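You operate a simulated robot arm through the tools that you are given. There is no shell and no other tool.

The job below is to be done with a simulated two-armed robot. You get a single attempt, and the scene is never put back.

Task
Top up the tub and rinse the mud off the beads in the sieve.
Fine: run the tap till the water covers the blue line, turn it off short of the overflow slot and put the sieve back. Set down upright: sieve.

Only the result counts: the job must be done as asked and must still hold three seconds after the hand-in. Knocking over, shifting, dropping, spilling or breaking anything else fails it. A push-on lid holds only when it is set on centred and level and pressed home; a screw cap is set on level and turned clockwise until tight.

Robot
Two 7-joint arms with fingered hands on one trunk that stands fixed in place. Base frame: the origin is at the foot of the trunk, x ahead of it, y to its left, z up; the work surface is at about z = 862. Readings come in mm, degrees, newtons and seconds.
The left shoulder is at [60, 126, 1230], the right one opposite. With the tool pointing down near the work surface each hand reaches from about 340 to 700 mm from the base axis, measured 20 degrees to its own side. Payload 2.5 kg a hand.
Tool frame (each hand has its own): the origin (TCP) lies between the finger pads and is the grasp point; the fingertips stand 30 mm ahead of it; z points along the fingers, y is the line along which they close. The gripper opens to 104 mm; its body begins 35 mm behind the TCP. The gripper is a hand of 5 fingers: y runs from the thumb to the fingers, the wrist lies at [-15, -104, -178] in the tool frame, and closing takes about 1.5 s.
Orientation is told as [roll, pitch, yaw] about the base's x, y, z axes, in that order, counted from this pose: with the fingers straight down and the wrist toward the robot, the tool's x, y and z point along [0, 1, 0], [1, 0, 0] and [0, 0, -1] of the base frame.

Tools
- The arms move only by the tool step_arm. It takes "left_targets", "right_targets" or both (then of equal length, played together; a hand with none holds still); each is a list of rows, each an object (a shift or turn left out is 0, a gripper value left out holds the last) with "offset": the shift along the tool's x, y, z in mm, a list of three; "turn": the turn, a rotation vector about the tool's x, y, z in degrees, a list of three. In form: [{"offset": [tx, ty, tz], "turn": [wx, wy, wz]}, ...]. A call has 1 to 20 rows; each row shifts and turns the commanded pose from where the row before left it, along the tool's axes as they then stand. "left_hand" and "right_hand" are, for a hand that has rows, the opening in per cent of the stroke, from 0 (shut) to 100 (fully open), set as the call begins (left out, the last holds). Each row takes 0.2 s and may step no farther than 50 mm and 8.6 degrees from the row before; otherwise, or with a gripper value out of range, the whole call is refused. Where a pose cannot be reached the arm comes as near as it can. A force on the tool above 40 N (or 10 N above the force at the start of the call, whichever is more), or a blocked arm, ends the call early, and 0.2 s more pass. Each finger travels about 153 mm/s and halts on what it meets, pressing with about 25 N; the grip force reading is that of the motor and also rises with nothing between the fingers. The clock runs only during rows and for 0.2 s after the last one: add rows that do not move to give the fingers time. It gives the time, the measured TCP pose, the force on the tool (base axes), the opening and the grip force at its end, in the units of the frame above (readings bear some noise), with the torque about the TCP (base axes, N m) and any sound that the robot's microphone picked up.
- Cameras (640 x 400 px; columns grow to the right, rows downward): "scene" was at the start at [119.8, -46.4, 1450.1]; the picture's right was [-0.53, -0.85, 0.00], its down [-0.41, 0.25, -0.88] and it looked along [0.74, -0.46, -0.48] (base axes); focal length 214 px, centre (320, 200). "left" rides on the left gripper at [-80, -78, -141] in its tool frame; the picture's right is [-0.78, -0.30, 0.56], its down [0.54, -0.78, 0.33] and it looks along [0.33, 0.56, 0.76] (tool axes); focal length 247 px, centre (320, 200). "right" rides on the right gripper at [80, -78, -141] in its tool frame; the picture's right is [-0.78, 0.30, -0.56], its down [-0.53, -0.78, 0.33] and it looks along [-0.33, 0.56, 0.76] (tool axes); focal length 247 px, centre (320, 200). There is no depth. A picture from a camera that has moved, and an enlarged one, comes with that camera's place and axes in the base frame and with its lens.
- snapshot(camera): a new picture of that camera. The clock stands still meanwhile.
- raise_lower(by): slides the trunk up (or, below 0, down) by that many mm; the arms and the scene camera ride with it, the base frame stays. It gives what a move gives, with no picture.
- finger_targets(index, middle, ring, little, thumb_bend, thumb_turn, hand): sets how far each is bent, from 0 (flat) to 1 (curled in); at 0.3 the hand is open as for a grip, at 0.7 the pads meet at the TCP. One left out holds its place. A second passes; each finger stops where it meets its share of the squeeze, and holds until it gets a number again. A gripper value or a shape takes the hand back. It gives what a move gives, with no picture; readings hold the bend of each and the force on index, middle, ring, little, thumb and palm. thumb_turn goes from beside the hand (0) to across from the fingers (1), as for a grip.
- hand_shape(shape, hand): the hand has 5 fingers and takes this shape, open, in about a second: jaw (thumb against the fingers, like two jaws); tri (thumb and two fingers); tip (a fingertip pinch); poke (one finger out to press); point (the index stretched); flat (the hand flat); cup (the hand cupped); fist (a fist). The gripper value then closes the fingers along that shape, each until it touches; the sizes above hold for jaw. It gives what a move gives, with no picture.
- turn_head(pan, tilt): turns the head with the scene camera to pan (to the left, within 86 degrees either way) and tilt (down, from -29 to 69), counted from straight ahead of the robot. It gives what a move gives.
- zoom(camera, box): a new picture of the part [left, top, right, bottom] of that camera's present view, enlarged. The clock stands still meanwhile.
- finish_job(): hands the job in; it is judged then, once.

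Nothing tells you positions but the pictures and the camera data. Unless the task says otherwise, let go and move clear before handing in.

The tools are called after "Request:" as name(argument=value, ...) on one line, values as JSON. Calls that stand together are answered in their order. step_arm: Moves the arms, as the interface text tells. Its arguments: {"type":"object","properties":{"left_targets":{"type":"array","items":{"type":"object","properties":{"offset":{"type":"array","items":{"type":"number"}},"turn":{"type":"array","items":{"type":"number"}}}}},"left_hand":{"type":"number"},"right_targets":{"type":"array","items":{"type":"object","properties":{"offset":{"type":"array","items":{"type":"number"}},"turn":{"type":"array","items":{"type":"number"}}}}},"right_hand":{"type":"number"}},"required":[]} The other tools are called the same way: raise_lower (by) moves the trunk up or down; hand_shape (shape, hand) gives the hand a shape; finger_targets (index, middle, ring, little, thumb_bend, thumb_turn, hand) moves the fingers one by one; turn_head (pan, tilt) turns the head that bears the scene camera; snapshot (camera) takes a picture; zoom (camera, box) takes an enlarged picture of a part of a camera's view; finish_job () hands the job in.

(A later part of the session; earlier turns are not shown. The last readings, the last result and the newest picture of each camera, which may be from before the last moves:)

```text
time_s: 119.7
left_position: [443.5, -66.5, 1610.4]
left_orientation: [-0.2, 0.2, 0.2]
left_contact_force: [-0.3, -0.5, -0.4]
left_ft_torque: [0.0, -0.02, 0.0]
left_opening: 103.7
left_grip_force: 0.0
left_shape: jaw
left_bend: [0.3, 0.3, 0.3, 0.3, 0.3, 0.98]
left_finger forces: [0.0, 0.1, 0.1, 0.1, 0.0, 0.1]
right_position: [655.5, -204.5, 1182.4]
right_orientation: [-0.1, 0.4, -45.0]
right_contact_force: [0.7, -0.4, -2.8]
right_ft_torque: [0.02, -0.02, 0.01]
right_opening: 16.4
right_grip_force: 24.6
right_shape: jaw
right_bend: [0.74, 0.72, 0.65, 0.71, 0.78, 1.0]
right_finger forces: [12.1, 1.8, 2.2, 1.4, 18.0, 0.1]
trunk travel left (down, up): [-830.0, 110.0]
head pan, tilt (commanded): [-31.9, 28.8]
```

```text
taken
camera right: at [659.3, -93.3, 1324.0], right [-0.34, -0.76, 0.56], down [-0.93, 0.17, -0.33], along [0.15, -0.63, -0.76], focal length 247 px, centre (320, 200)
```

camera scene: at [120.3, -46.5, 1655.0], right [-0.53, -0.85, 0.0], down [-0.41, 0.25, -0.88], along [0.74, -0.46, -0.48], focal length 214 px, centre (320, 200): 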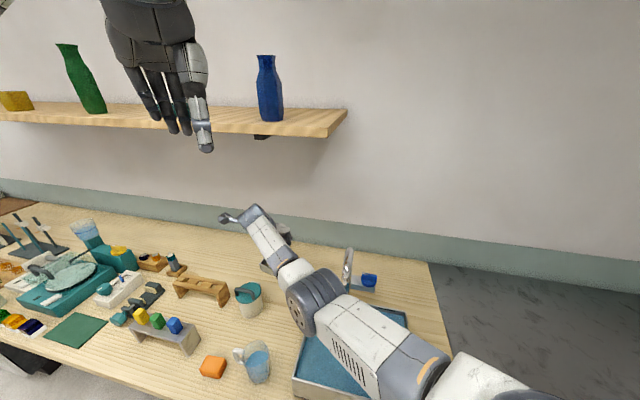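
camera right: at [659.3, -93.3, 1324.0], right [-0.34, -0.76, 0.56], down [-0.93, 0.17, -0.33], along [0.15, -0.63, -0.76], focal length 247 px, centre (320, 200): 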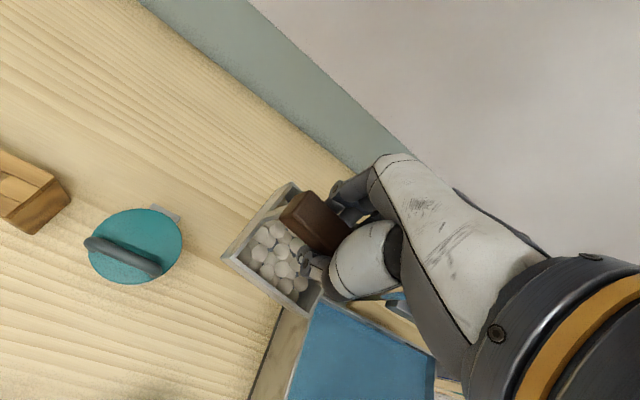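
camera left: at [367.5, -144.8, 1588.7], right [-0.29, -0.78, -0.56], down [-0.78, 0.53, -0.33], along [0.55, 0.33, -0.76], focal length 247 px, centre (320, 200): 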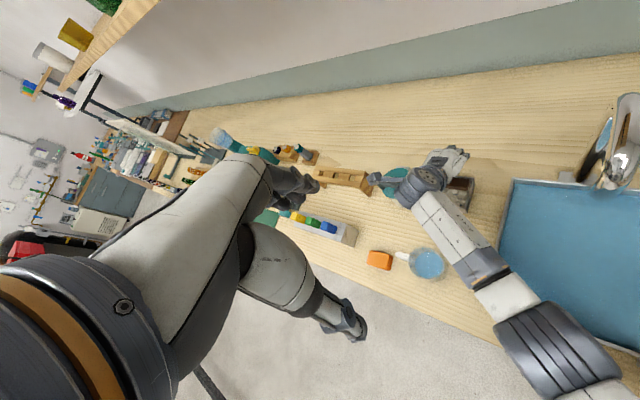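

Next I'll move the sieve slowly toward the near side, then right over the tub, staying in front of the spout.

Request:
step_arm(right_targets=[{"offset": [0, -10, 0]}, {"offset": [0, -20, 0]}, {"offset": [0, -20, 0]}, {"offset": [0, -20, 0]}, {"offset": [0, -20, 0]}, {"offset": [0, -20, 0]}, {"offset": [0, -20, 0]}, {"offset": [0, -10, 0]}, {}])

Request:
step_arm(right_targets=[{"offset": [-10, 0, 0]}, {"offset": [-20, 0, 0]}, {"offset": [-20, 0, 0]}, {"offset": [-20, 0, 0]}, {"offset": [-20, 0, 0]}, {"offset": [-20, 0, 0]}, {"offset": [-20, 0, 0]}, {"offset": [-20, 0, 0]}, {"offset": [-20, 0, 0]}, {"offset": [-20, 0, 0]}, {"offset": [-15, 0, 0]}, {}])

Request:
snapshot(camera="scene")

Request:
snapshot(camera="right")

Request:
snapshot(camera="left")

```text
time_s: 121.7
left_position: [444.2, -67.1, 1612.1]
left_orientation: [0.0, 0.1, 0.2]
left_contact_force: [-0.2, 0.1, 0.0]
left_ft_torque: [-0.01, -0.02, 0.03]
left_opening: 103.5
left_grip_force: 0.0
left_shape: jaw
left_bend: [0.3, 0.3, 0.3, 0.3, 0.3, 0.98]
left_finger forces: [0.0, 0.0, 0.0, 0.1, 0.0, 0.0]
right_position: [560.0, -110.8, 1184.6]
right_orientation: [0.0, 0.0, -45.6]
right_contact_force: [-0.3, -0.6, -2.3]
right_ft_torque: [0.01, -0.04, -0.01]
right_opening: 16.0
right_grip_force: 25.3
right_shape: jaw
right_bend: [0.74, 0.72, 0.66, 0.71, 0.78, 1.0]
right_finger forces: [12.6, 1.8, 2.1, 1.5, 17.9, 0.1]
trunk travel left (down, up): [-830.0, 110.0]
head pan, tilt (commanded): [-31.9, 28.8]
```

```text
time_s: 124.5
left_position: [443.5, -66.5, 1612.5]
left_orientation: [0.0, 0.2, 0.2]
left_contact_force: [-0.2, -0.7, 0.4]
left_ft_torque: [0.04, 0.03, -0.02]
left_opening: 103.5
left_grip_force: 0.1
left_shape: jaw
left_bend: [0.3, 0.3, 0.3, 0.3, 0.3, 0.98]
left_finger forces: [0.0, 0.0, 0.0, 0.0, 0.0, 0.1]
right_position: [433.1, -280.3, 1231.0]
right_orientation: [1.8, -7.1, -47.2]
right_contact_force: [1.1, 0.0, -2.1]
right_ft_torque: [-0.01, 0.01, 0.02]
right_opening: 15.2
right_grip_force: 24.9
right_shape: jaw
right_bend: [0.74, 0.73, 0.7, 0.63, 0.82, 1.0]
right_finger forces: [8.0, 0.0, 2.0, 1.1, 14.7, 0.0]
trunk travel left (down, up): [-830.0, 110.0]
head pan, tilt (commanded): [-31.9, 28.8]
stopped in row 12 (right hand): the arm was blocked; the commanded pose is now the measured one
```

```text
taken
camera scene: at [119.9, -47.0, 1655.0], right [-0.53, -0.85, 0.0], down [-0.41, 0.25, -0.88], along [0.74, -0.46, -0.48], focal length 214 px, centre (320, 200)
```

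scene: 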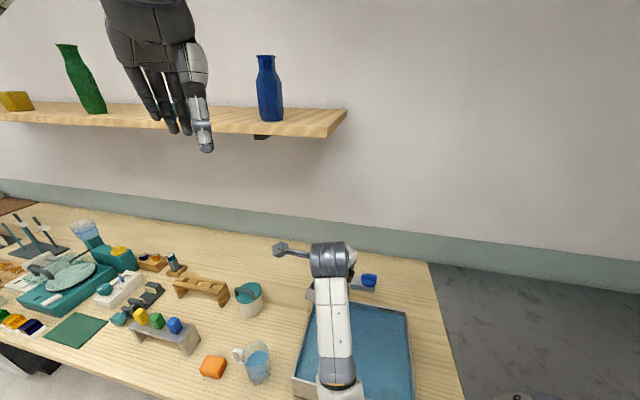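

```text
taken
camera right: at [425.4, -159.5, 1363.9], right [-0.43, -0.71, 0.57], down [-0.88, 0.18, -0.44], along [0.21, -0.69, -0.7], focal length 247 px, centre (320, 200)
```

right: 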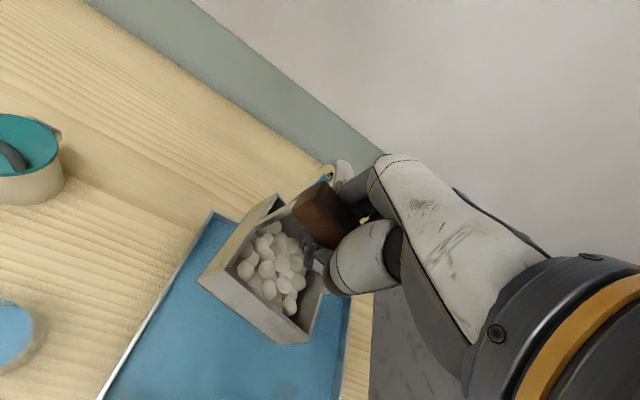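

```text
taken
camera left: at [367.7, -145.5, 1753.6], right [-0.29, -0.78, -0.56], down [-0.78, 0.53, -0.33], along [0.55, 0.34, -0.76], focal length 247 px, centre (320, 200)
```

left: 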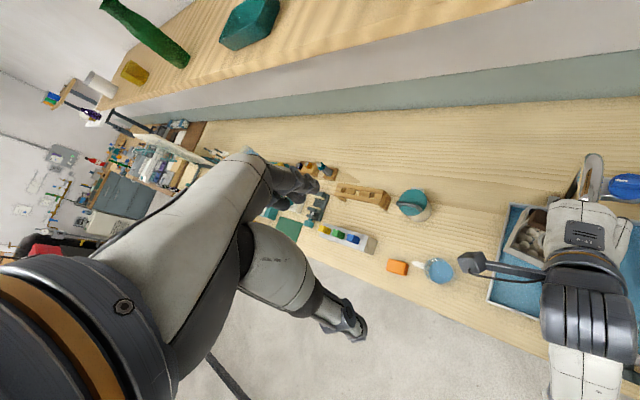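

The arm was blocked at the end of that move, and the hand drifted up and tilted about 7°. I'll examine the sieve and what's around it before doing anything else.

Request:
zoom(camera="right", box=[180, 140, 420, 380])

Request:
zoom(camera="scene", box=[260, 220, 420, 400])

Request:
zoom(camera="left", box=[460, 140, 640, 380])

```text
1.67 times, centred on (300, 260) of right
camera zoom: at [425.4, -159.5, 1363.9], right [-0.43, -0.71, 0.57], down [-0.88, 0.18, -0.44], along [0.21, -0.69, -0.7], focal length 412 px, centre (353, 100)
```

zoom: 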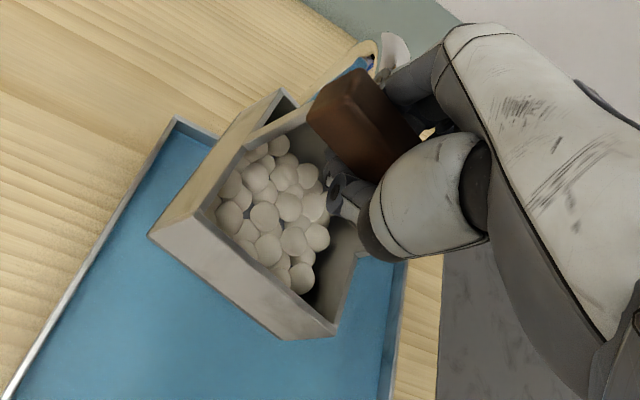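

```text
2.22 times, centred on (340, 310) of scene
camera zoom: at [119.9, -47.0, 1655.0], right [-0.53, -0.85, 0.0], down [-0.41, 0.25, -0.88], along [0.74, -0.46, -0.48], focal length 477 px, centre (276, -44)
```

zoom: 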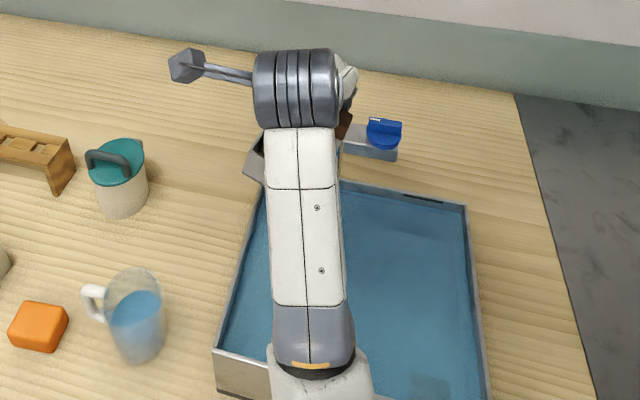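

```text
1.67 times, centred on (550, 260) of left
camera zoom: at [367.7, -145.5, 1753.6], right [-0.29, -0.78, -0.56], down [-0.78, 0.53, -0.33], along [0.55, 0.34, -0.76], focal length 412 px, centre (-63, 100)
```

zoom: 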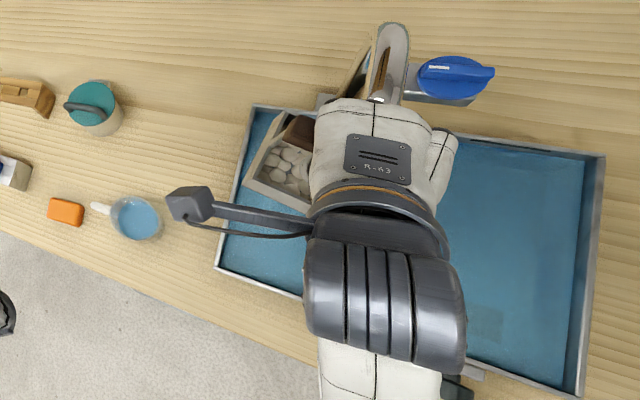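

The back of the hand or the sieve corner probably pressed against the spout. I'll retrace left, back toward me, and then level the hand.

Request:
step_arm(right_targets=[{"offset": [8, 0, 0]}, {"offset": [15, 0, 0]}, {"offset": [15, -5, 0]}, {"offset": [10, -15, 0]}, {"offset": [0, -15, 0]}, {}])

Request:
snapshot(camera="right")

Request:
zoom(camera="left", box=[460, 140, 640, 380])

```text
time_s: 125.7
left_position: [444.3, -65.6, 1612.1]
left_orientation: [0.0, 0.1, 0.0]
left_contact_force: [-0.1, 0.1, -0.2]
left_ft_torque: [-0.03, 0.02, 0.01]
left_opening: 103.9
left_grip_force: 0.1
left_shape: jaw
left_bend: [0.3, 0.3, 0.3, 0.3, 0.3, 0.98]
left_finger forces: [0.1, 0.0, 0.0, 0.1, 0.0, 0.0]
right_position: [453.2, -281.6, 1262.7]
right_orientation: [-1.0, -15.6, -51.0]
right_contact_force: [-1.5, 3.9, -1.4]
right_ft_torque: [0.32, 0.1, -0.05]
right_opening: 15.4
right_grip_force: 25.0
right_shape: jaw
right_bend: [0.74, 0.73, 0.7, 0.65, 0.82, 1.0]
right_finger forces: [10.1, 0.1, 1.7, 1.6, 12.3, 0.0]
trunk travel left (down, up): [-830.0, 110.0]
head pan, tilt (commanded): [-31.9, 28.8]
stopped in row 6 (right hand): the arm was blocked; the commanded pose is now the measured one
```

```text
taken
camera right: at [447.4, -141.7, 1376.4], right [-0.51, -0.59, 0.63], down [-0.84, 0.17, -0.52], along [0.2, -0.79, -0.58], focal length 247 px, centre (320, 200)
```

right: 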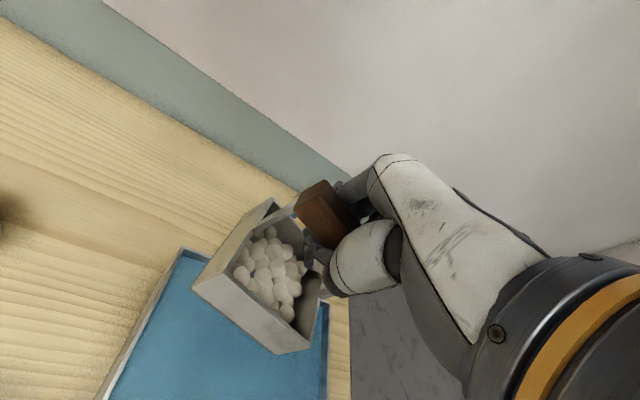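

```text
1.67 times, centred on (550, 260) of left
camera zoom: at [367.4, -144.2, 1753.8], right [-0.29, -0.78, -0.56], down [-0.78, 0.53, -0.33], along [0.55, 0.33, -0.76], focal length 412 px, centre (-63, 100)
```

zoom: 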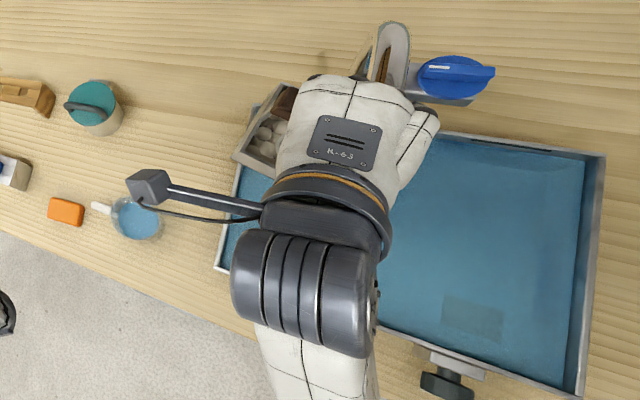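

The arm seems blocked by over-flexing the elbow: the hand is too close to the shoulder at this height, and it is pitching up about 15°. I'll extend back out to the left at once while levelling the hand, so the beads stay in.

Request:
step_arm(right_targets=[{"offset": [20, 0, 0], "turn": [2, 0, 0]}, {"offset": [20, 0, 0], "turn": [3, 0, -1]}, {"offset": [20, 0, 0], "turn": [3, 0, -1]}, {"offset": [20, 0, 0], "turn": [3, 0, -2]}, {"offset": [20, 0, 0], "turn": [3, 0, -2]}, {}])

Request:
snapshot(camera="right")

Request:
snapshot(camera="scene")

```text
time_s: 127.1
left_position: [442.5, -66.3, 1613.4]
left_orientation: [0.1, 0.0, 0.2]
left_contact_force: [0.2, 0.4, -1.2]
left_ft_torque: [-0.06, 0.04, 0.01]
left_opening: 103.7
left_grip_force: 0.0
left_shape: jaw
left_bend: [0.3, 0.3, 0.3, 0.3, 0.3, 0.98]
left_finger forces: [0.0, 0.0, 0.1, 0.0, 0.1, 0.1]
right_position: [530.6, -228.8, 1261.3]
right_orientation: [-2.5, -2.3, -46.3]
right_contact_force: [0.4, -0.3, -2.3]
right_ft_torque: [0.01, -0.03, 0.0]
right_opening: 15.3
right_grip_force: 24.8
right_shape: jaw
right_bend: [0.74, 0.73, 0.7, 0.66, 0.82, 1.0]
right_finger forces: [8.1, 0.0, 1.2, 2.0, 8.8, 0.1]
trunk travel left (down, up): [-830.0, 110.0]
head pan, tilt (commanded): [-31.9, 28.8]
```

```text
taken
camera right: at [534.9, -109.6, 1394.8], right [-0.35, -0.72, 0.6], down [-0.92, 0.17, -0.34], along [0.14, -0.68, -0.72], focal length 247 px, centre (320, 200)
```

right: 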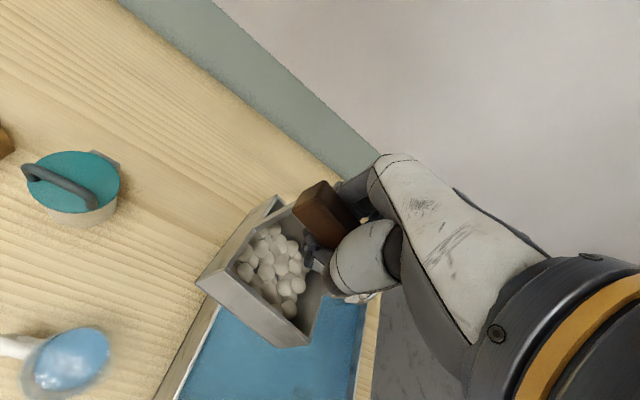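

```text
taken
camera scene: at [119.9, -46.7, 1655.0], right [-0.53, -0.85, 0.0], down [-0.41, 0.25, -0.88], along [0.74, -0.46, -0.48], focal length 214 px, centre (320, 200)
```

scene: 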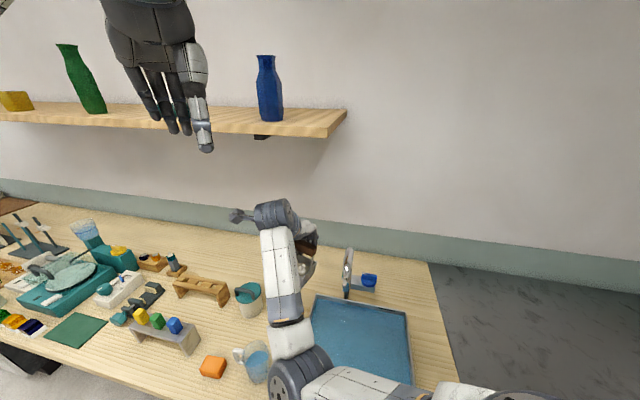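

Request:
zoom(camera="scene", box=[230, 190, 360, 310])

Request:
zoom(camera="right", box=[180, 160, 380, 360])

Request:
zoom(camera="left", box=[440, 120, 640, 320])

```text
3.33 times, centred on (295, 250) of scene
camera zoom: at [119.9, -46.7, 1655.0], right [-0.53, -0.85, 0.0], down [-0.41, 0.25, -0.88], along [0.74, -0.46, -0.48], focal length 715 px, centre (403, 33)
```

zoom: 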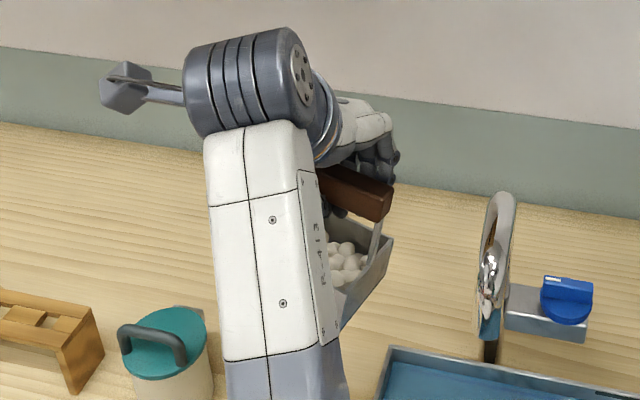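

```text
2.00 times, centred on (280, 260) of right
camera zoom: at [534.9, -109.6, 1394.8], right [-0.35, -0.72, 0.6], down [-0.92, 0.17, -0.34], along [0.14, -0.68, -0.72], focal length 494 px, centre (400, 80)
```

zoom: 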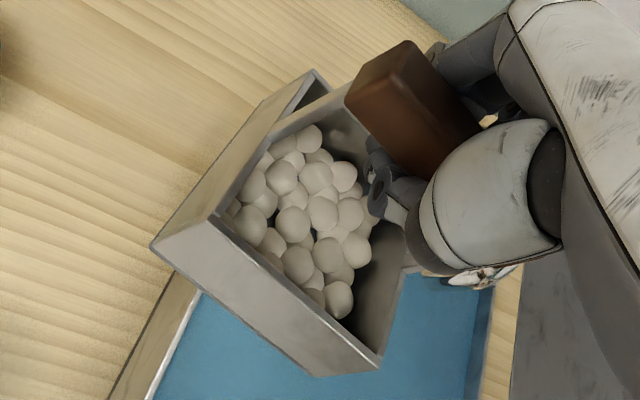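

```text
2.00 times, centred on (540, 220) of left
camera zoom: at [367.9, -145.2, 1753.6], right [-0.29, -0.78, -0.56], down [-0.78, 0.53, -0.33], along [0.55, 0.34, -0.76], focal length 494 px, centre (-120, 160)
```

zoom: 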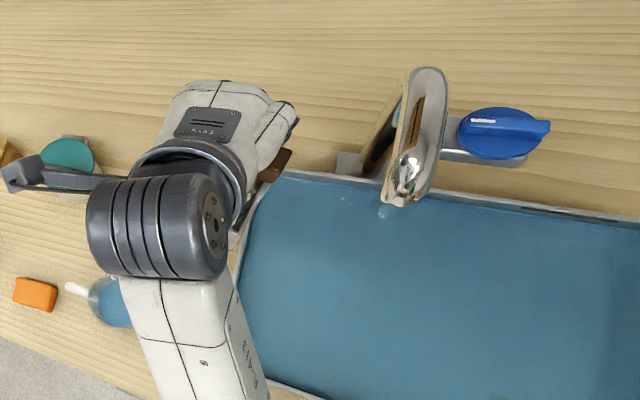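

The beads are still in, but the sieve has swivelled about 20° in the grip. I'll carry it back over its own spot, level the hand, and let the bench flatten it so I can regrip properly.

Request:
step_arm(right_targets=[{"turn": [2.3, 2.5, -1.3]}, {"offset": [13, 9, 5]}, {"offset": [13, 9, 5]}, {"offset": [13, 9, 5]}, {"offset": [13, 9, 5]}, {"offset": [13, 9, 5]}, {"offset": [13, 9, 5]}, {"offset": [13, 9, 5]}, {"offset": [13, 8, 5]}, {}, {}])

Request:
zoom(camera="right", box=[180, 160, 380, 360])

Request:
zoom(camera="scene", box=[220, 190, 350, 310])

Request:
zoom(camera="left", box=[380, 120, 580, 320])

```text
time_s: 129.5
left_position: [443.7, -65.4, 1613.0]
left_orientation: [-0.1, 0.0, 0.2]
left_contact_force: [-0.6, -0.1, 0.0]
left_ft_torque: [-0.01, -0.02, -0.04]
left_opening: 103.9
left_grip_force: 0.0
left_shape: jaw
left_bend: [0.3, 0.3, 0.3, 0.3, 0.3, 0.98]
left_finger forces: [0.0, 0.0, 0.1, 0.0, 0.1, 0.1]
right_position: [653.0, -187.8, 1219.3]
right_orientation: [1.1, 1.1, -43.9]
right_contact_force: [-0.3, -0.1, -2.8]
right_ft_torque: [-0.04, 0.0, 0.01]
right_opening: 15.6
right_grip_force: 24.9
right_shape: jaw
right_bend: [0.74, 0.73, 0.7, 0.66, 0.82, 1.0]
right_finger forces: [8.0, 0.0, 1.1, 1.9, 8.4, 0.0]
trunk travel left (down, up): [-830.0, 110.0]
head pan, tilt (commanded): [-31.9, 28.8]
```

```text
2.00 times, centred on (280, 260) of right
camera zoom: at [653.3, -80.1, 1364.3], right [-0.32, -0.78, 0.54], down [-0.93, 0.16, -0.33], along [0.17, -0.61, -0.78], focal length 494 px, centre (400, 80)
```

zoom: 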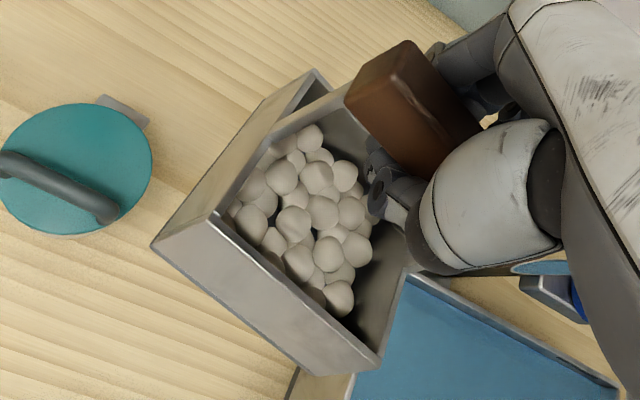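

```text
3.33 times, centred on (285, 250) of scene
camera zoom: at [120.3, -46.5, 1655.0], right [-0.53, -0.85, 0.0], down [-0.41, 0.25, -0.88], along [0.74, -0.46, -0.48], focal length 715 px, centre (437, 33)
```

zoom: 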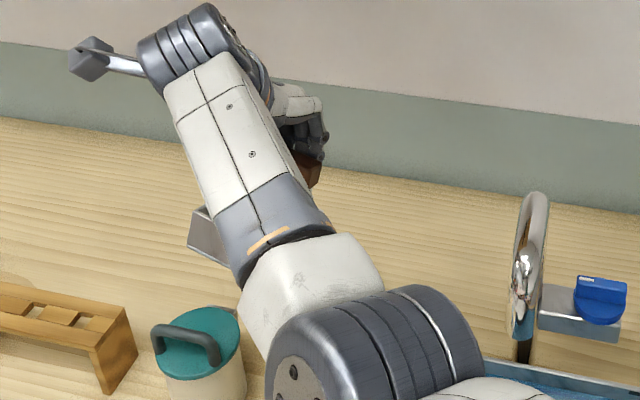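

```text
2.00 times, centred on (480, 220) of left
camera zoom: at [368.2, -145.0, 1753.5], right [-0.29, -0.78, -0.56], down [-0.78, 0.53, -0.33], along [0.55, 0.33, -0.76], focal length 494 px, centre (0, 160)
```

zoom: 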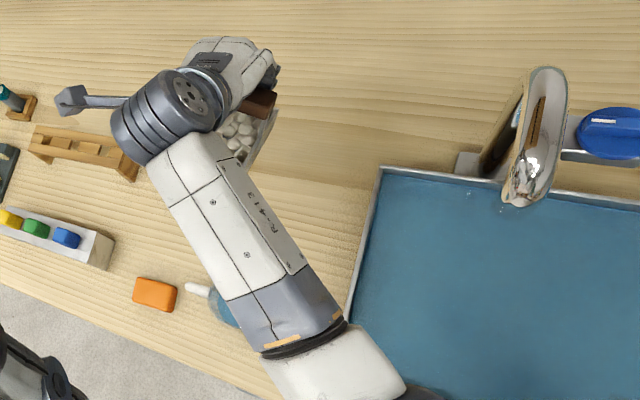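

The sieve still holds its beads. I'll centre it over its original spot, level the hand, then lower with the trunk.

Request:
step_arm(right_targets=[{"offset": [-3, 5, 0], "turn": [-1.1, -1.1, 1.1]}, {"offset": [-3, 5, 0]}, {"offset": [-3.5, 5.5, 0]}, {}, {}])

Request:
raise_lower(by=-195)

Request:
zoom(camera="right", box=[160, 140, 380, 360])

Request:
zoom(camera="left", box=[380, 120, 520, 240])

```text
time_s: 130.7
left_position: [444.5, -65.9, 1611.9]
left_orientation: [0.1, 0.1, 0.2]
left_contact_force: [0.5, -0.4, 0.1]
left_ft_torque: [0.01, 0.01, 0.01]
left_opening: 104.0
left_grip_force: 0.1
left_shape: jaw
left_bend: [0.3, 0.3, 0.3, 0.3, 0.3, 0.98]
left_finger forces: [0.0, 0.0, 0.0, 0.0, 0.1, 0.0]
right_position: [656.8, -204.4, 1221.0]
right_orientation: [-0.1, 0.0, -44.9]
right_contact_force: [0.1, 0.0, -2.7]
right_ft_torque: [-0.01, 0.0, 0.03]
right_opening: 15.4
right_grip_force: 25.3
right_shape: jaw
right_bend: [0.74, 0.73, 0.7, 0.66, 0.82, 1.0]
right_finger forces: [7.9, 0.0, 1.1, 1.9, 8.5, 0.0]
trunk travel left (down, up): [-830.0, 110.0]
head pan, tilt (commanded): [-31.9, 28.8]
```

```text
time_s: 132.8
left_position: [443.4, -65.7, 1416.3]
left_orientation: [-0.1, 0.0, 0.2]
left_contact_force: [0.9, -0.2, -0.7]
left_ft_torque: [0.02, 0.02, 0.01]
left_opening: 103.6
left_grip_force: 0.1
left_shape: jaw
left_bend: [0.3, 0.3, 0.3, 0.3, 0.3, 0.98]
left_finger forces: [0.0, 0.0, 0.0, 0.1, 0.0, 0.0]
right_position: [657.0, -204.0, 1025.6]
right_orientation: [0.1, 0.0, -45.0]
right_contact_force: [0.1, -0.2, -1.6]
right_ft_torque: [-0.01, -0.01, 0.04]
right_opening: 15.4
right_grip_force: 25.2
right_shape: jaw
right_bend: [0.74, 0.73, 0.7, 0.66, 0.82, 1.0]
right_finger forces: [7.8, 0.0, 1.2, 1.9, 8.5, 0.0]
trunk travel left (down, up): [-635.0, 305.0]
head pan, tilt (commanded): [-31.9, 28.8]
```

```text
1.82 times, centred on (270, 250) of right
camera zoom: at [659.6, -93.1, 1167.0], right [-0.34, -0.76, 0.56], down [-0.93, 0.17, -0.33], along [0.16, -0.63, -0.76], focal length 449 px, centre (411, 109)
```

zoom: 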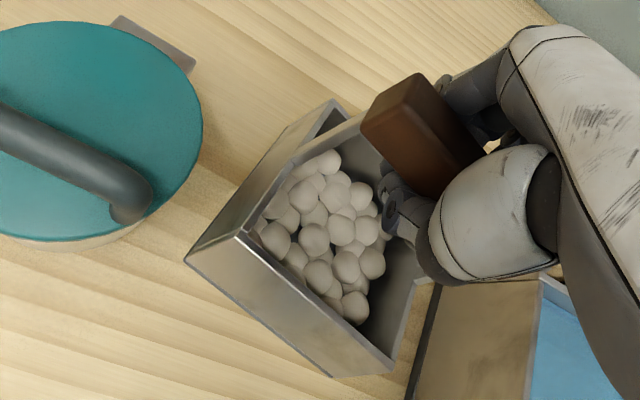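

```text
3.33 times, centred on (450, 180) of left
camera zoom: at [368.0, -144.9, 1558.6], right [-0.29, -0.78, -0.56], down [-0.78, 0.53, -0.33], along [0.55, 0.33, -0.76], focal length 823 px, centre (-113, 267)
```

zoom: 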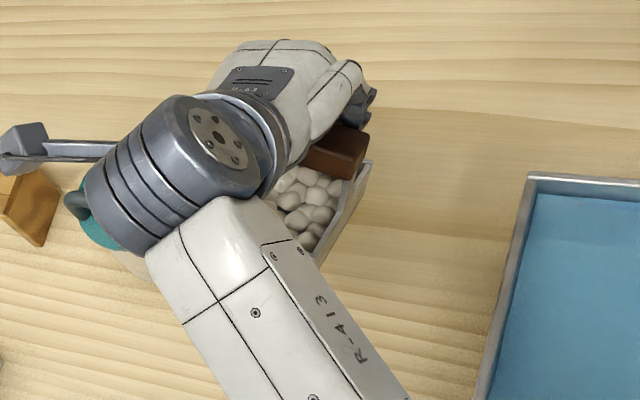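

Now I'll lower slowly: the first 45 mm in free air, then in small steps watching the force.

Request:
step_arm(right_targets=[{"offset": [0, 0, 9]}, {"offset": [0, 0, 9]}, {"offset": [0, 0, 9]}, {"offset": [0, 0, 9]}, {"offset": [0, 0, 9]}, {}])

Request:
step_arm(right_targets=[{"offset": [0, 0, 3]}, {"offset": [0, 0, 3]}, {"offset": [0, 0, 3]}, {"offset": [0, 0, 3]}, {}])

Request:
zoom(camera="right", box=[160, 140, 380, 360])

```text
time_s: 134.2
left_position: [444.2, -65.7, 1416.5]
left_orientation: [-0.1, 0.1, 0.2]
left_contact_force: [0.8, 0.1, -0.4]
left_ft_torque: [0.01, 0.01, 0.0]
left_opening: 103.4
left_grip_force: 0.0
left_shape: jaw
left_bend: [0.3, 0.3, 0.3, 0.3, 0.3, 0.98]
left_finger forces: [0.0, 0.0, 0.1, 0.1, 0.0, 0.1]
right_position: [657.6, -204.6, 979.6]
right_orientation: [-0.1, 0.1, -45.0]
right_contact_force: [0.0, 0.2, -3.0]
right_ft_torque: [-0.02, -0.04, -0.02]
right_opening: 15.6
right_grip_force: 25.0
right_shape: jaw
right_bend: [0.74, 0.73, 0.7, 0.66, 0.82, 1.0]
right_finger forces: [7.9, 0.0, 1.2, 1.9, 8.5, 0.0]
trunk travel left (down, up): [-635.0, 305.0]
head pan, tilt (commanded): [-31.9, 28.8]
```

```text
time_s: 135.4
left_position: [444.0, -65.3, 1417.3]
left_orientation: [-0.1, 0.2, 0.2]
left_contact_force: [0.1, -0.2, -0.6]
left_ft_torque: [0.0, 0.01, 0.0]
left_opening: 103.8
left_grip_force: 0.1
left_shape: jaw
left_bend: [0.3, 0.3, 0.3, 0.3, 0.3, 0.98]
left_finger forces: [0.0, 0.0, 0.1, 0.0, 0.1, 0.1]
right_position: [656.1, -204.7, 969.0]
right_orientation: [0.0, 0.0, -45.0]
right_contact_force: [-0.2, 0.1, -2.4]
right_ft_torque: [-0.03, -0.02, -0.02]
right_opening: 15.3
right_grip_force: 24.5
right_shape: jaw
right_bend: [0.74, 0.73, 0.7, 0.66, 0.82, 1.0]
right_finger forces: [7.9, 0.0, 1.0, 2.1, 8.5, 0.0]
trunk travel left (down, up): [-635.0, 305.0]
head pan, tilt (commanded): [-31.9, 28.8]
```

```text
1.82 times, centred on (270, 250) of right
camera zoom: at [658.4, -93.5, 1110.5], right [-0.34, -0.76, 0.56], down [-0.93, 0.17, -0.33], along [0.16, -0.63, -0.76], focal length 449 px, centre (411, 109)
```

zoom: 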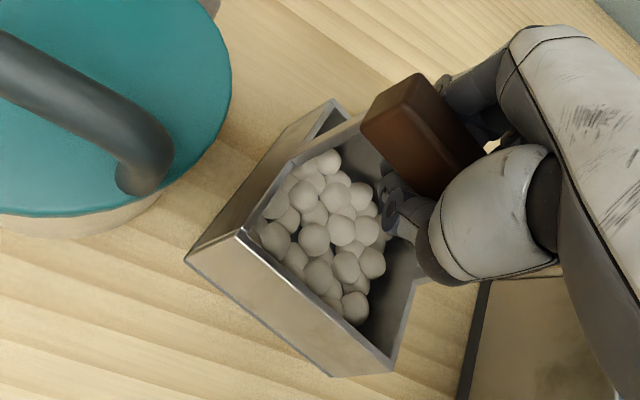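

Request:
step_arm(right_targets=[{"offset": [0, 0, 2.5]}, {"offset": [0, 0, 2.5]}, {"offset": [0, 0, 2.5]}, {"offset": [0, 0, 2.5]}, {}])

Request:
zoom(camera="right", box=[160, 140, 380, 360])

```text
time_s: 136.7
left_position: [443.9, -65.3, 1418.0]
left_orientation: [-0.1, 0.0, 0.2]
left_contact_force: [0.4, -0.4, -0.6]
left_ft_torque: [-0.04, -0.02, 0.03]
left_opening: 103.5
left_grip_force: 0.0
left_shape: jaw
left_bend: [0.3, 0.3, 0.3, 0.3, 0.3, 0.98]
left_finger forces: [0.0, 0.1, 0.0, 0.0, 0.0, 0.1]
right_position: [657.1, -204.8, 957.7]
right_orientation: [0.1, 0.0, -45.1]
right_contact_force: [0.9, -0.1, -2.5]
right_ft_torque: [0.01, -0.02, -0.01]
right_opening: 15.2
right_grip_force: 24.9
right_shape: jaw
right_bend: [0.74, 0.73, 0.7, 0.66, 0.82, 1.0]
right_finger forces: [7.8, 0.0, 1.1, 2.0, 8.4, 0.1]
trunk travel left (down, up): [-635.0, 305.0]
head pan, tilt (commanded): [-31.9, 28.8]
```

```text
1.82 times, centred on (270, 250) of right
camera zoom: at [659.3, -93.5, 1099.9], right [-0.34, -0.76, 0.56], down [-0.93, 0.17, -0.33], along [0.16, -0.63, -0.76], focal length 449 px, centre (411, 109)
```

zoom: 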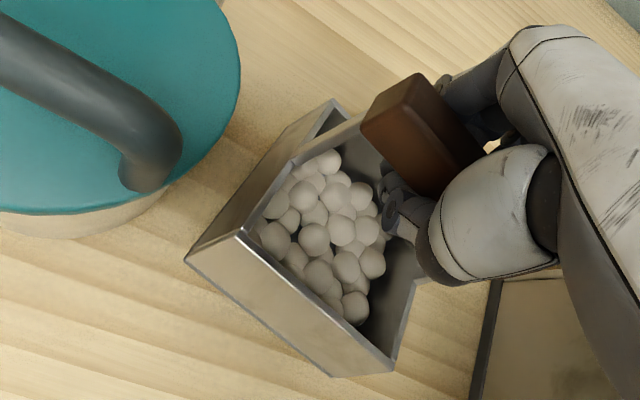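

Request:
step_arm(right_targets=[{"offset": [0, 0, 2.5]}, {"offset": [0, 0, 2.5]}, {"offset": [0, 0, 2.5]}, {}])

Request:
step_arm(right_targets=[{"offset": [0, 0, 2.5]}, {"offset": [0, 0, 2.5]}, {}])

Request:
zoom(camera="right", box=[160, 140, 380, 360])

Request:
zoom(camera="left", box=[380, 120, 520, 240])

```text
time_s: 137.7
left_position: [442.1, -65.8, 1418.1]
left_orientation: [-0.1, 0.2, 0.2]
left_contact_force: [0.0, 0.1, 0.9]
left_ft_torque: [0.01, -0.01, -0.01]
left_opening: 103.9
left_grip_force: 0.1
left_shape: jaw
left_bend: [0.3, 0.3, 0.3, 0.3, 0.3, 0.98]
left_finger forces: [0.1, 0.0, 0.1, 0.0, 0.0, 0.0]
right_position: [657.0, -203.8, 951.8]
right_orientation: [0.2, -0.1, -44.9]
right_contact_force: [1.0, 2.7, 2.5]
right_ft_torque: [-0.04, 0.0, -0.02]
right_opening: 15.4
right_grip_force: 25.2
right_shape: jaw
right_bend: [0.74, 0.73, 0.71, 0.66, 0.82, 1.0]
right_finger forces: [7.2, 0.0, 0.6, 1.6, 9.7, 0.0]
trunk travel left (down, up): [-635.0, 305.0]
head pan, tilt (commanded): [-31.9, 28.8]
```

```text
time_s: 138.4
left_position: [444.5, -65.9, 1416.1]
left_orientation: [-0.1, 0.1, 0.2]
left_contact_force: [-0.4, 0.6, -0.1]
left_ft_torque: [0.01, 0.01, -0.01]
left_opening: 103.5
left_grip_force: 0.0
left_shape: jaw
left_bend: [0.3, 0.3, 0.3, 0.3, 0.3, 0.98]
left_finger forces: [0.0, 0.1, 0.1, 0.0, 0.0, 0.1]
right_position: [655.2, -205.2, 944.2]
right_orientation: [-0.2, 0.2, -44.9]
right_contact_force: [-0.6, 0.0, -2.1]
right_ft_torque: [0.02, -0.01, 0.03]
right_opening: 14.8
right_grip_force: 25.2
right_shape: jaw
right_bend: [0.74, 0.73, 0.71, 0.66, 0.82, 1.0]
right_finger forces: [6.5, 0.0, 0.0, 2.0, 8.3, 0.1]
trunk travel left (down, up): [-635.0, 305.0]
head pan, tilt (commanded): [-31.9, 28.8]
```

```text
1.82 times, centred on (270, 250) of right
camera zoom: at [658.8, -93.3, 1085.1], right [-0.34, -0.76, 0.56], down [-0.93, 0.17, -0.33], along [0.15, -0.63, -0.76], focal length 449 px, centre (411, 109)
```

zoom: 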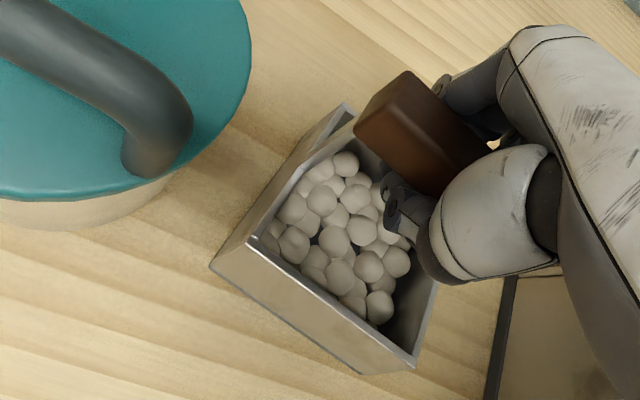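

```text
3.33 times, centred on (450, 180) of left
camera zoom: at [367.8, -144.8, 1558.5], right [-0.29, -0.78, -0.56], down [-0.78, 0.53, -0.33], along [0.55, 0.33, -0.76], focal length 823 px, centre (-113, 267)
```

zoom: 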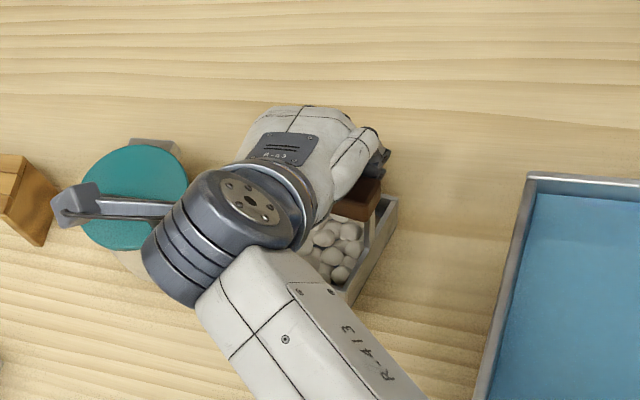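

Request:
step_arm(right_targets=[{"offset": [0, 0, 2.5]}, {"offset": [0, 0, 2.5]}, {}])

Request:
zoom(camera="right", box=[160, 140, 380, 360])

Request:
zoom(camera="left", box=[410, 150, 490, 220])

```text
time_s: 139.2
left_position: [443.6, -66.3, 1416.6]
left_orientation: [-0.1, 0.0, 0.2]
left_contact_force: [0.7, 0.5, 0.2]
left_ft_torque: [-0.03, -0.02, 0.02]
left_opening: 103.7
left_grip_force: 0.1
left_shape: jaw
left_bend: [0.3, 0.3, 0.3, 0.3, 0.3, 0.98]
left_finger forces: [0.1, 0.1, 0.0, 0.0, 0.1, 0.0]
right_position: [658.4, -202.8, 941.3]
right_orientation: [0.1, -0.1, -45.0]
right_contact_force: [0.2, 0.7, 3.6]
right_ft_torque: [-0.07, -0.01, 0.0]
right_opening: 15.0
right_grip_force: 25.1
right_shape: jaw
right_bend: [0.74, 0.73, 0.71, 0.66, 0.82, 1.0]
right_finger forces: [5.0, 0.0, 0.0, 1.1, 7.2, 0.0]
trunk travel left (down, up): [-635.0, 305.0]
head pan, tilt (commanded): [-31.9, 28.8]
```

```text
1.82 times, centred on (270, 250) of right
camera zoom: at [659.6, -92.3, 1083.2], right [-0.34, -0.76, 0.56], down [-0.93, 0.17, -0.33], along [0.16, -0.63, -0.76], focal length 449 px, centre (411, 109)
```

zoom: 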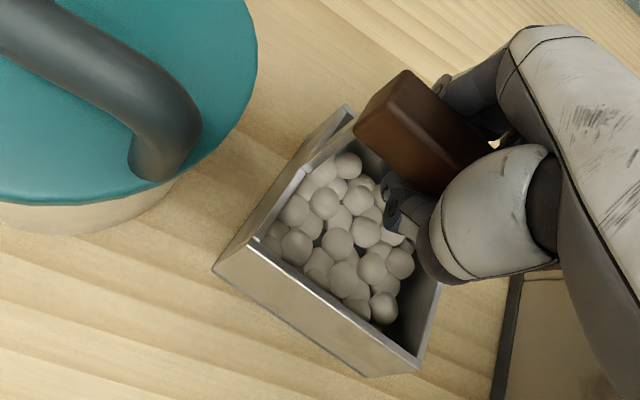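

```text
5.71 times, centred on (450, 185) of left
camera zoom: at [367.2, -144.5, 1558.9], right [-0.29, -0.78, -0.56], down [-0.78, 0.53, -0.33], along [0.55, 0.33, -0.76], focal length 1411 px, centre (-423, 286)
```

zoom: 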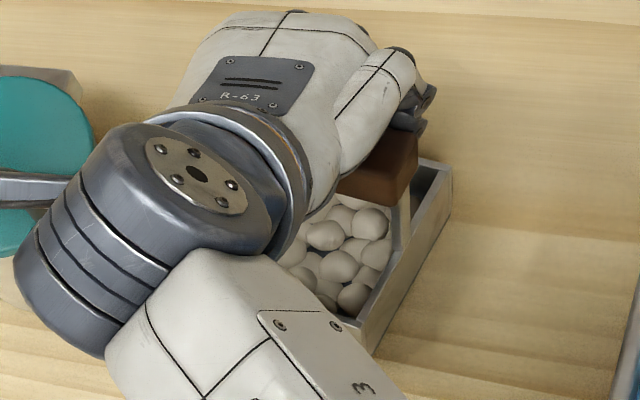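

Contact made: the sideways tilt is gone, but the near edge is still about 12° up. I'll raise slightly, pitch the hand −12° so the sieve bottom is parallel to the bench, then lower to contact.

Request:
step_arm(right_targets=[{"offset": [0, 0, -5]}, {"offset": [0, 0, -5]}, {"turn": [-4, 0, 0]}, {"turn": [-4, 0, 0]}, {"turn": [-4, 0, 0]}, {}])

Request:
zoom(camera="right", box=[160, 140, 380, 360])

Request:
zoom(camera="left", box=[410, 150, 490, 220])

Request:
zoom(camera="scene", box=[210, 190, 330, 310])

```text
time_s: 140.7
left_position: [443.0, -66.4, 1417.1]
left_orientation: [-0.2, 0.2, 0.2]
left_contact_force: [0.0, 0.9, 0.2]
left_ft_torque: [0.03, 0.0, -0.02]
left_opening: 103.7
left_grip_force: 0.1
left_shape: jaw
left_bend: [0.3, 0.3, 0.3, 0.3, 0.3, 0.98]
left_finger forces: [0.0, 0.0, 0.1, 0.0, 0.0, 0.1]
right_position: [657.1, -205.3, 951.5]
right_orientation: [0.0, -12.1, -45.1]
right_contact_force: [-0.2, 0.4, -2.3]
right_ft_torque: [0.02, -0.03, 0.0]
right_opening: 14.8
right_grip_force: 25.0
right_shape: jaw
right_bend: [0.74, 0.73, 0.71, 0.66, 0.82, 1.0]
right_finger forces: [6.1, 0.1, 0.0, 2.0, 7.8, 0.0]
trunk travel left (down, up): [-635.0, 305.0]
head pan, tilt (commanded): [-31.9, 28.8]
```

```text
1.82 times, centred on (270, 250) of right
camera zoom: at [640.0, -73.7, 1073.1], right [-0.43, -0.67, 0.61], down [-0.87, 0.11, -0.49], along [0.26, -0.73, -0.63], focal length 449 px, centre (411, 109)
```

zoom: 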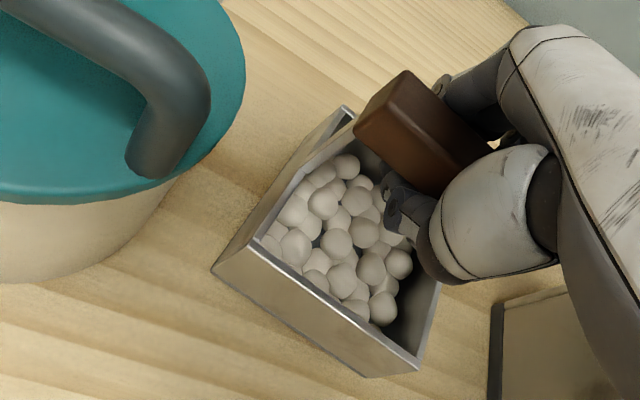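

```text
5.71 times, centred on (450, 185) of left
camera zoom: at [368.0, -145.0, 1558.5], right [-0.29, -0.78, -0.56], down [-0.78, 0.53, -0.33], along [0.55, 0.33, -0.76], focal length 1411 px, centre (-423, 286)
```

zoom: 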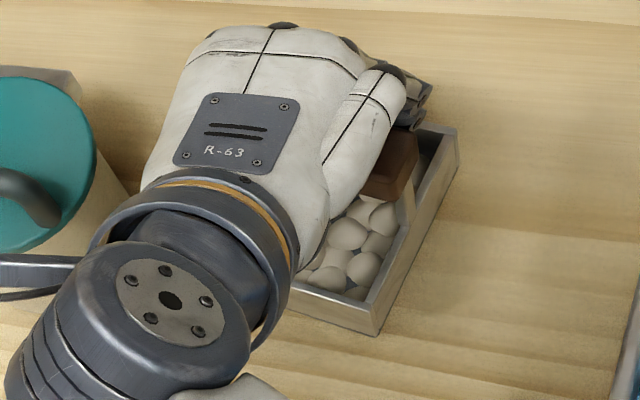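

```text
3.33 times, centred on (270, 250) of scene
camera zoom: at [120.1, -46.5, 1460.0], right [-0.53, -0.85, 0.0], down [-0.41, 0.25, -0.88], along [0.74, -0.46, -0.48], focal length 715 px, centre (487, 33)
```

zoom: 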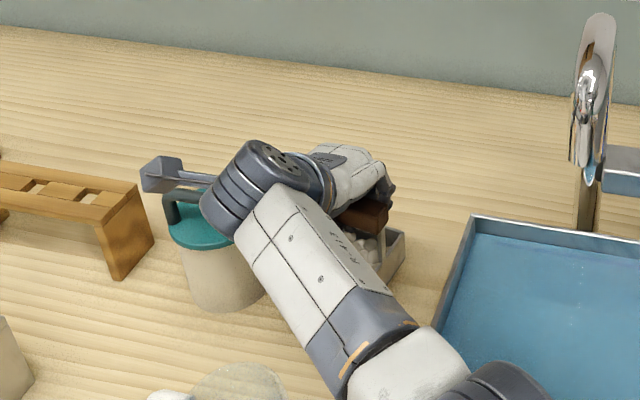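

The sieve now looks level. I'll lower it in 2 mm steps until it touches the bench.

Request:
step_arm(right_targets=[{"offset": [0, -0.42, 1.96]}, {"offset": [0, -0.42, 1.96]}, {"offset": [0, -0.42, 1.96]}, {}])

Request:
step_arm(right_targets=[{"offset": [0, -0.42, 1.96]}, {"offset": [0, -0.42, 1.96]}, {}])

Request:
zoom(camera="left", box=[410, 150, 490, 220])

```text
time_s: 141.7
left_position: [444.7, -66.2, 1417.0]
left_orientation: [0.0, 0.0, 0.2]
left_contact_force: [0.0, -0.1, -0.8]
left_ft_torque: [-0.03, 0.01, -0.02]
left_opening: 103.9
left_grip_force: 0.1
left_shape: jaw
left_bend: [0.3, 0.3, 0.3, 0.3, 0.3, 0.98]
left_finger forces: [0.1, 0.0, 0.0, 0.0, 0.1, 0.0]
right_position: [656.5, -204.4, 944.7]
right_orientation: [-0.1, -12.0, -44.9]
right_contact_force: [-0.5, 0.5, -3.0]
right_ft_torque: [0.02, 0.02, 0.01]
right_opening: 14.7
right_grip_force: 24.7
right_shape: jaw
right_bend: [0.74, 0.73, 0.71, 0.66, 0.82, 1.0]
right_finger forces: [6.1, 0.0, 0.1, 2.0, 7.8, 0.1]
trunk travel left (down, up): [-635.0, 305.0]
head pan, tilt (commanded): [-31.9, 28.8]
```

```text
time_s: 142.4
left_position: [444.7, -66.0, 1417.9]
left_orientation: [-0.1, 0.1, 0.2]
left_contact_force: [0.2, 0.8, -0.1]
left_ft_torque: [-0.02, -0.01, -0.01]
left_opening: 103.4
left_grip_force: 0.0
left_shape: jaw
left_bend: [0.3, 0.3, 0.3, 0.3, 0.3, 0.98]
left_finger forces: [0.0, 0.0, 0.0, 0.0, 0.0, 0.0]
right_position: [657.8, -204.3, 940.1]
right_orientation: [0.1, -11.9, -44.9]
right_contact_force: [0.1, -0.5, -3.1]
right_ft_torque: [-0.01, -0.01, -0.01]
right_opening: 15.0
right_grip_force: 25.3
right_shape: jaw
right_bend: [0.74, 0.73, 0.71, 0.66, 0.82, 1.0]
right_finger forces: [6.1, 0.0, 0.0, 2.0, 7.8, 0.0]
trunk travel left (down, up): [-635.0, 305.0]
head pan, tilt (commanded): [-31.9, 28.8]
```

```text
5.71 times, centred on (450, 185) of left
camera zoom: at [368.0, -145.0, 1558.5], right [-0.29, -0.78, -0.56], down [-0.78, 0.53, -0.33], along [0.55, 0.33, -0.76], focal length 1411 px, centre (-423, 286)
```

zoom: 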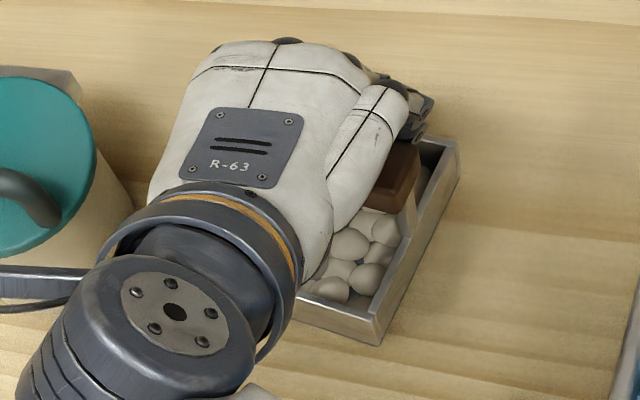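

Request:
step_arm(right_targets=[{"offset": [0, -0.42, 1.96]}, {"offset": [0, -0.42, 1.96]}, {}])

Request:
step_arm(right_targets=[{"offset": [0, -0.42, 1.96]}, {}])

Request:
zoom(camera="left", box=[410, 150, 490, 220])

Request:
zoom(camera="right", box=[160, 140, 380, 360])

```text
time_s: 143.2
left_position: [443.3, -65.4, 1416.2]
left_orientation: [-0.1, 0.0, 0.2]
left_contact_force: [1.3, -0.2, 0.4]
left_ft_torque: [0.0, 0.01, -0.03]
left_opening: 103.9
left_grip_force: 0.1
left_shape: jaw
left_bend: [0.3, 0.3, 0.3, 0.3, 0.3, 0.98]
left_finger forces: [0.0, 0.0, 0.0, 0.1, 0.0, 0.1]
right_position: [657.9, -203.5, 936.3]
right_orientation: [-0.1, -12.0, -45.0]
right_contact_force: [0.3, 0.9, -1.7]
right_ft_torque: [-0.01, -0.01, 0.01]
right_opening: 15.0
right_grip_force: 25.4
right_shape: jaw
right_bend: [0.74, 0.73, 0.71, 0.66, 0.82, 1.0]
right_finger forces: [6.1, 0.0, 0.1, 1.8, 7.8, 0.1]
trunk travel left (down, up): [-635.0, 305.0]
head pan, tilt (commanded): [-31.9, 28.8]
```

```text
time_s: 143.8
left_position: [444.1, -64.7, 1417.3]
left_orientation: [-0.1, 0.1, 0.2]
left_contact_force: [0.3, 1.1, -1.0]
left_ft_torque: [0.0, -0.03, -0.01]
left_opening: 103.5
left_grip_force: 0.1
left_shape: jaw
left_bend: [0.3, 0.3, 0.3, 0.3, 0.3, 0.98]
left_finger forces: [0.1, 0.0, 0.1, 0.0, 0.1, 0.0]
right_position: [659.1, -205.2, 935.3]
right_orientation: [0.0, -11.9, -44.9]
right_contact_force: [0.4, 1.0, 0.0]
right_ft_torque: [-0.02, 0.04, 0.01]
right_opening: 14.8
right_grip_force: 24.6
right_shape: jaw
right_bend: [0.74, 0.73, 0.71, 0.66, 0.82, 1.0]
right_finger forces: [5.8, 0.0, 0.0, 1.4, 7.2, 0.0]
trunk travel left (down, up): [-635.0, 305.0]
head pan, tilt (commanded): [-31.9, 28.8]
```

```text
5.71 times, centred on (450, 185) of left
camera zoom: at [367.8, -144.7, 1558.7], right [-0.29, -0.78, -0.56], down [-0.78, 0.53, -0.33], along [0.55, 0.33, -0.76], focal length 1411 px, centre (-423, 286)
```

zoom: 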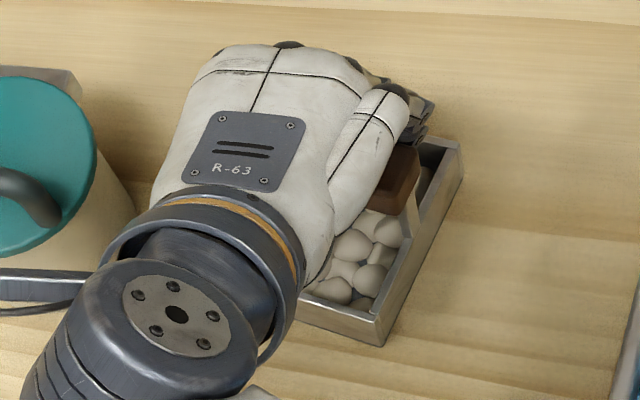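

```text
1.82 times, centred on (270, 250) of right
camera zoom: at [640.0, -73.2, 1057.3], right [-0.43, -0.67, 0.61], down [-0.87, 0.11, -0.49], along [0.26, -0.73, -0.63], focal length 449 px, centre (411, 109)
```

zoom: 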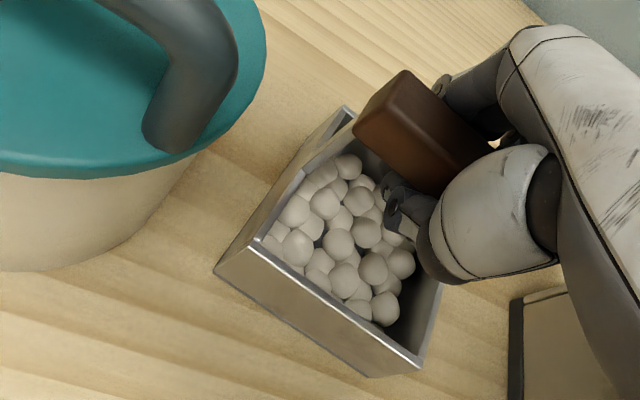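

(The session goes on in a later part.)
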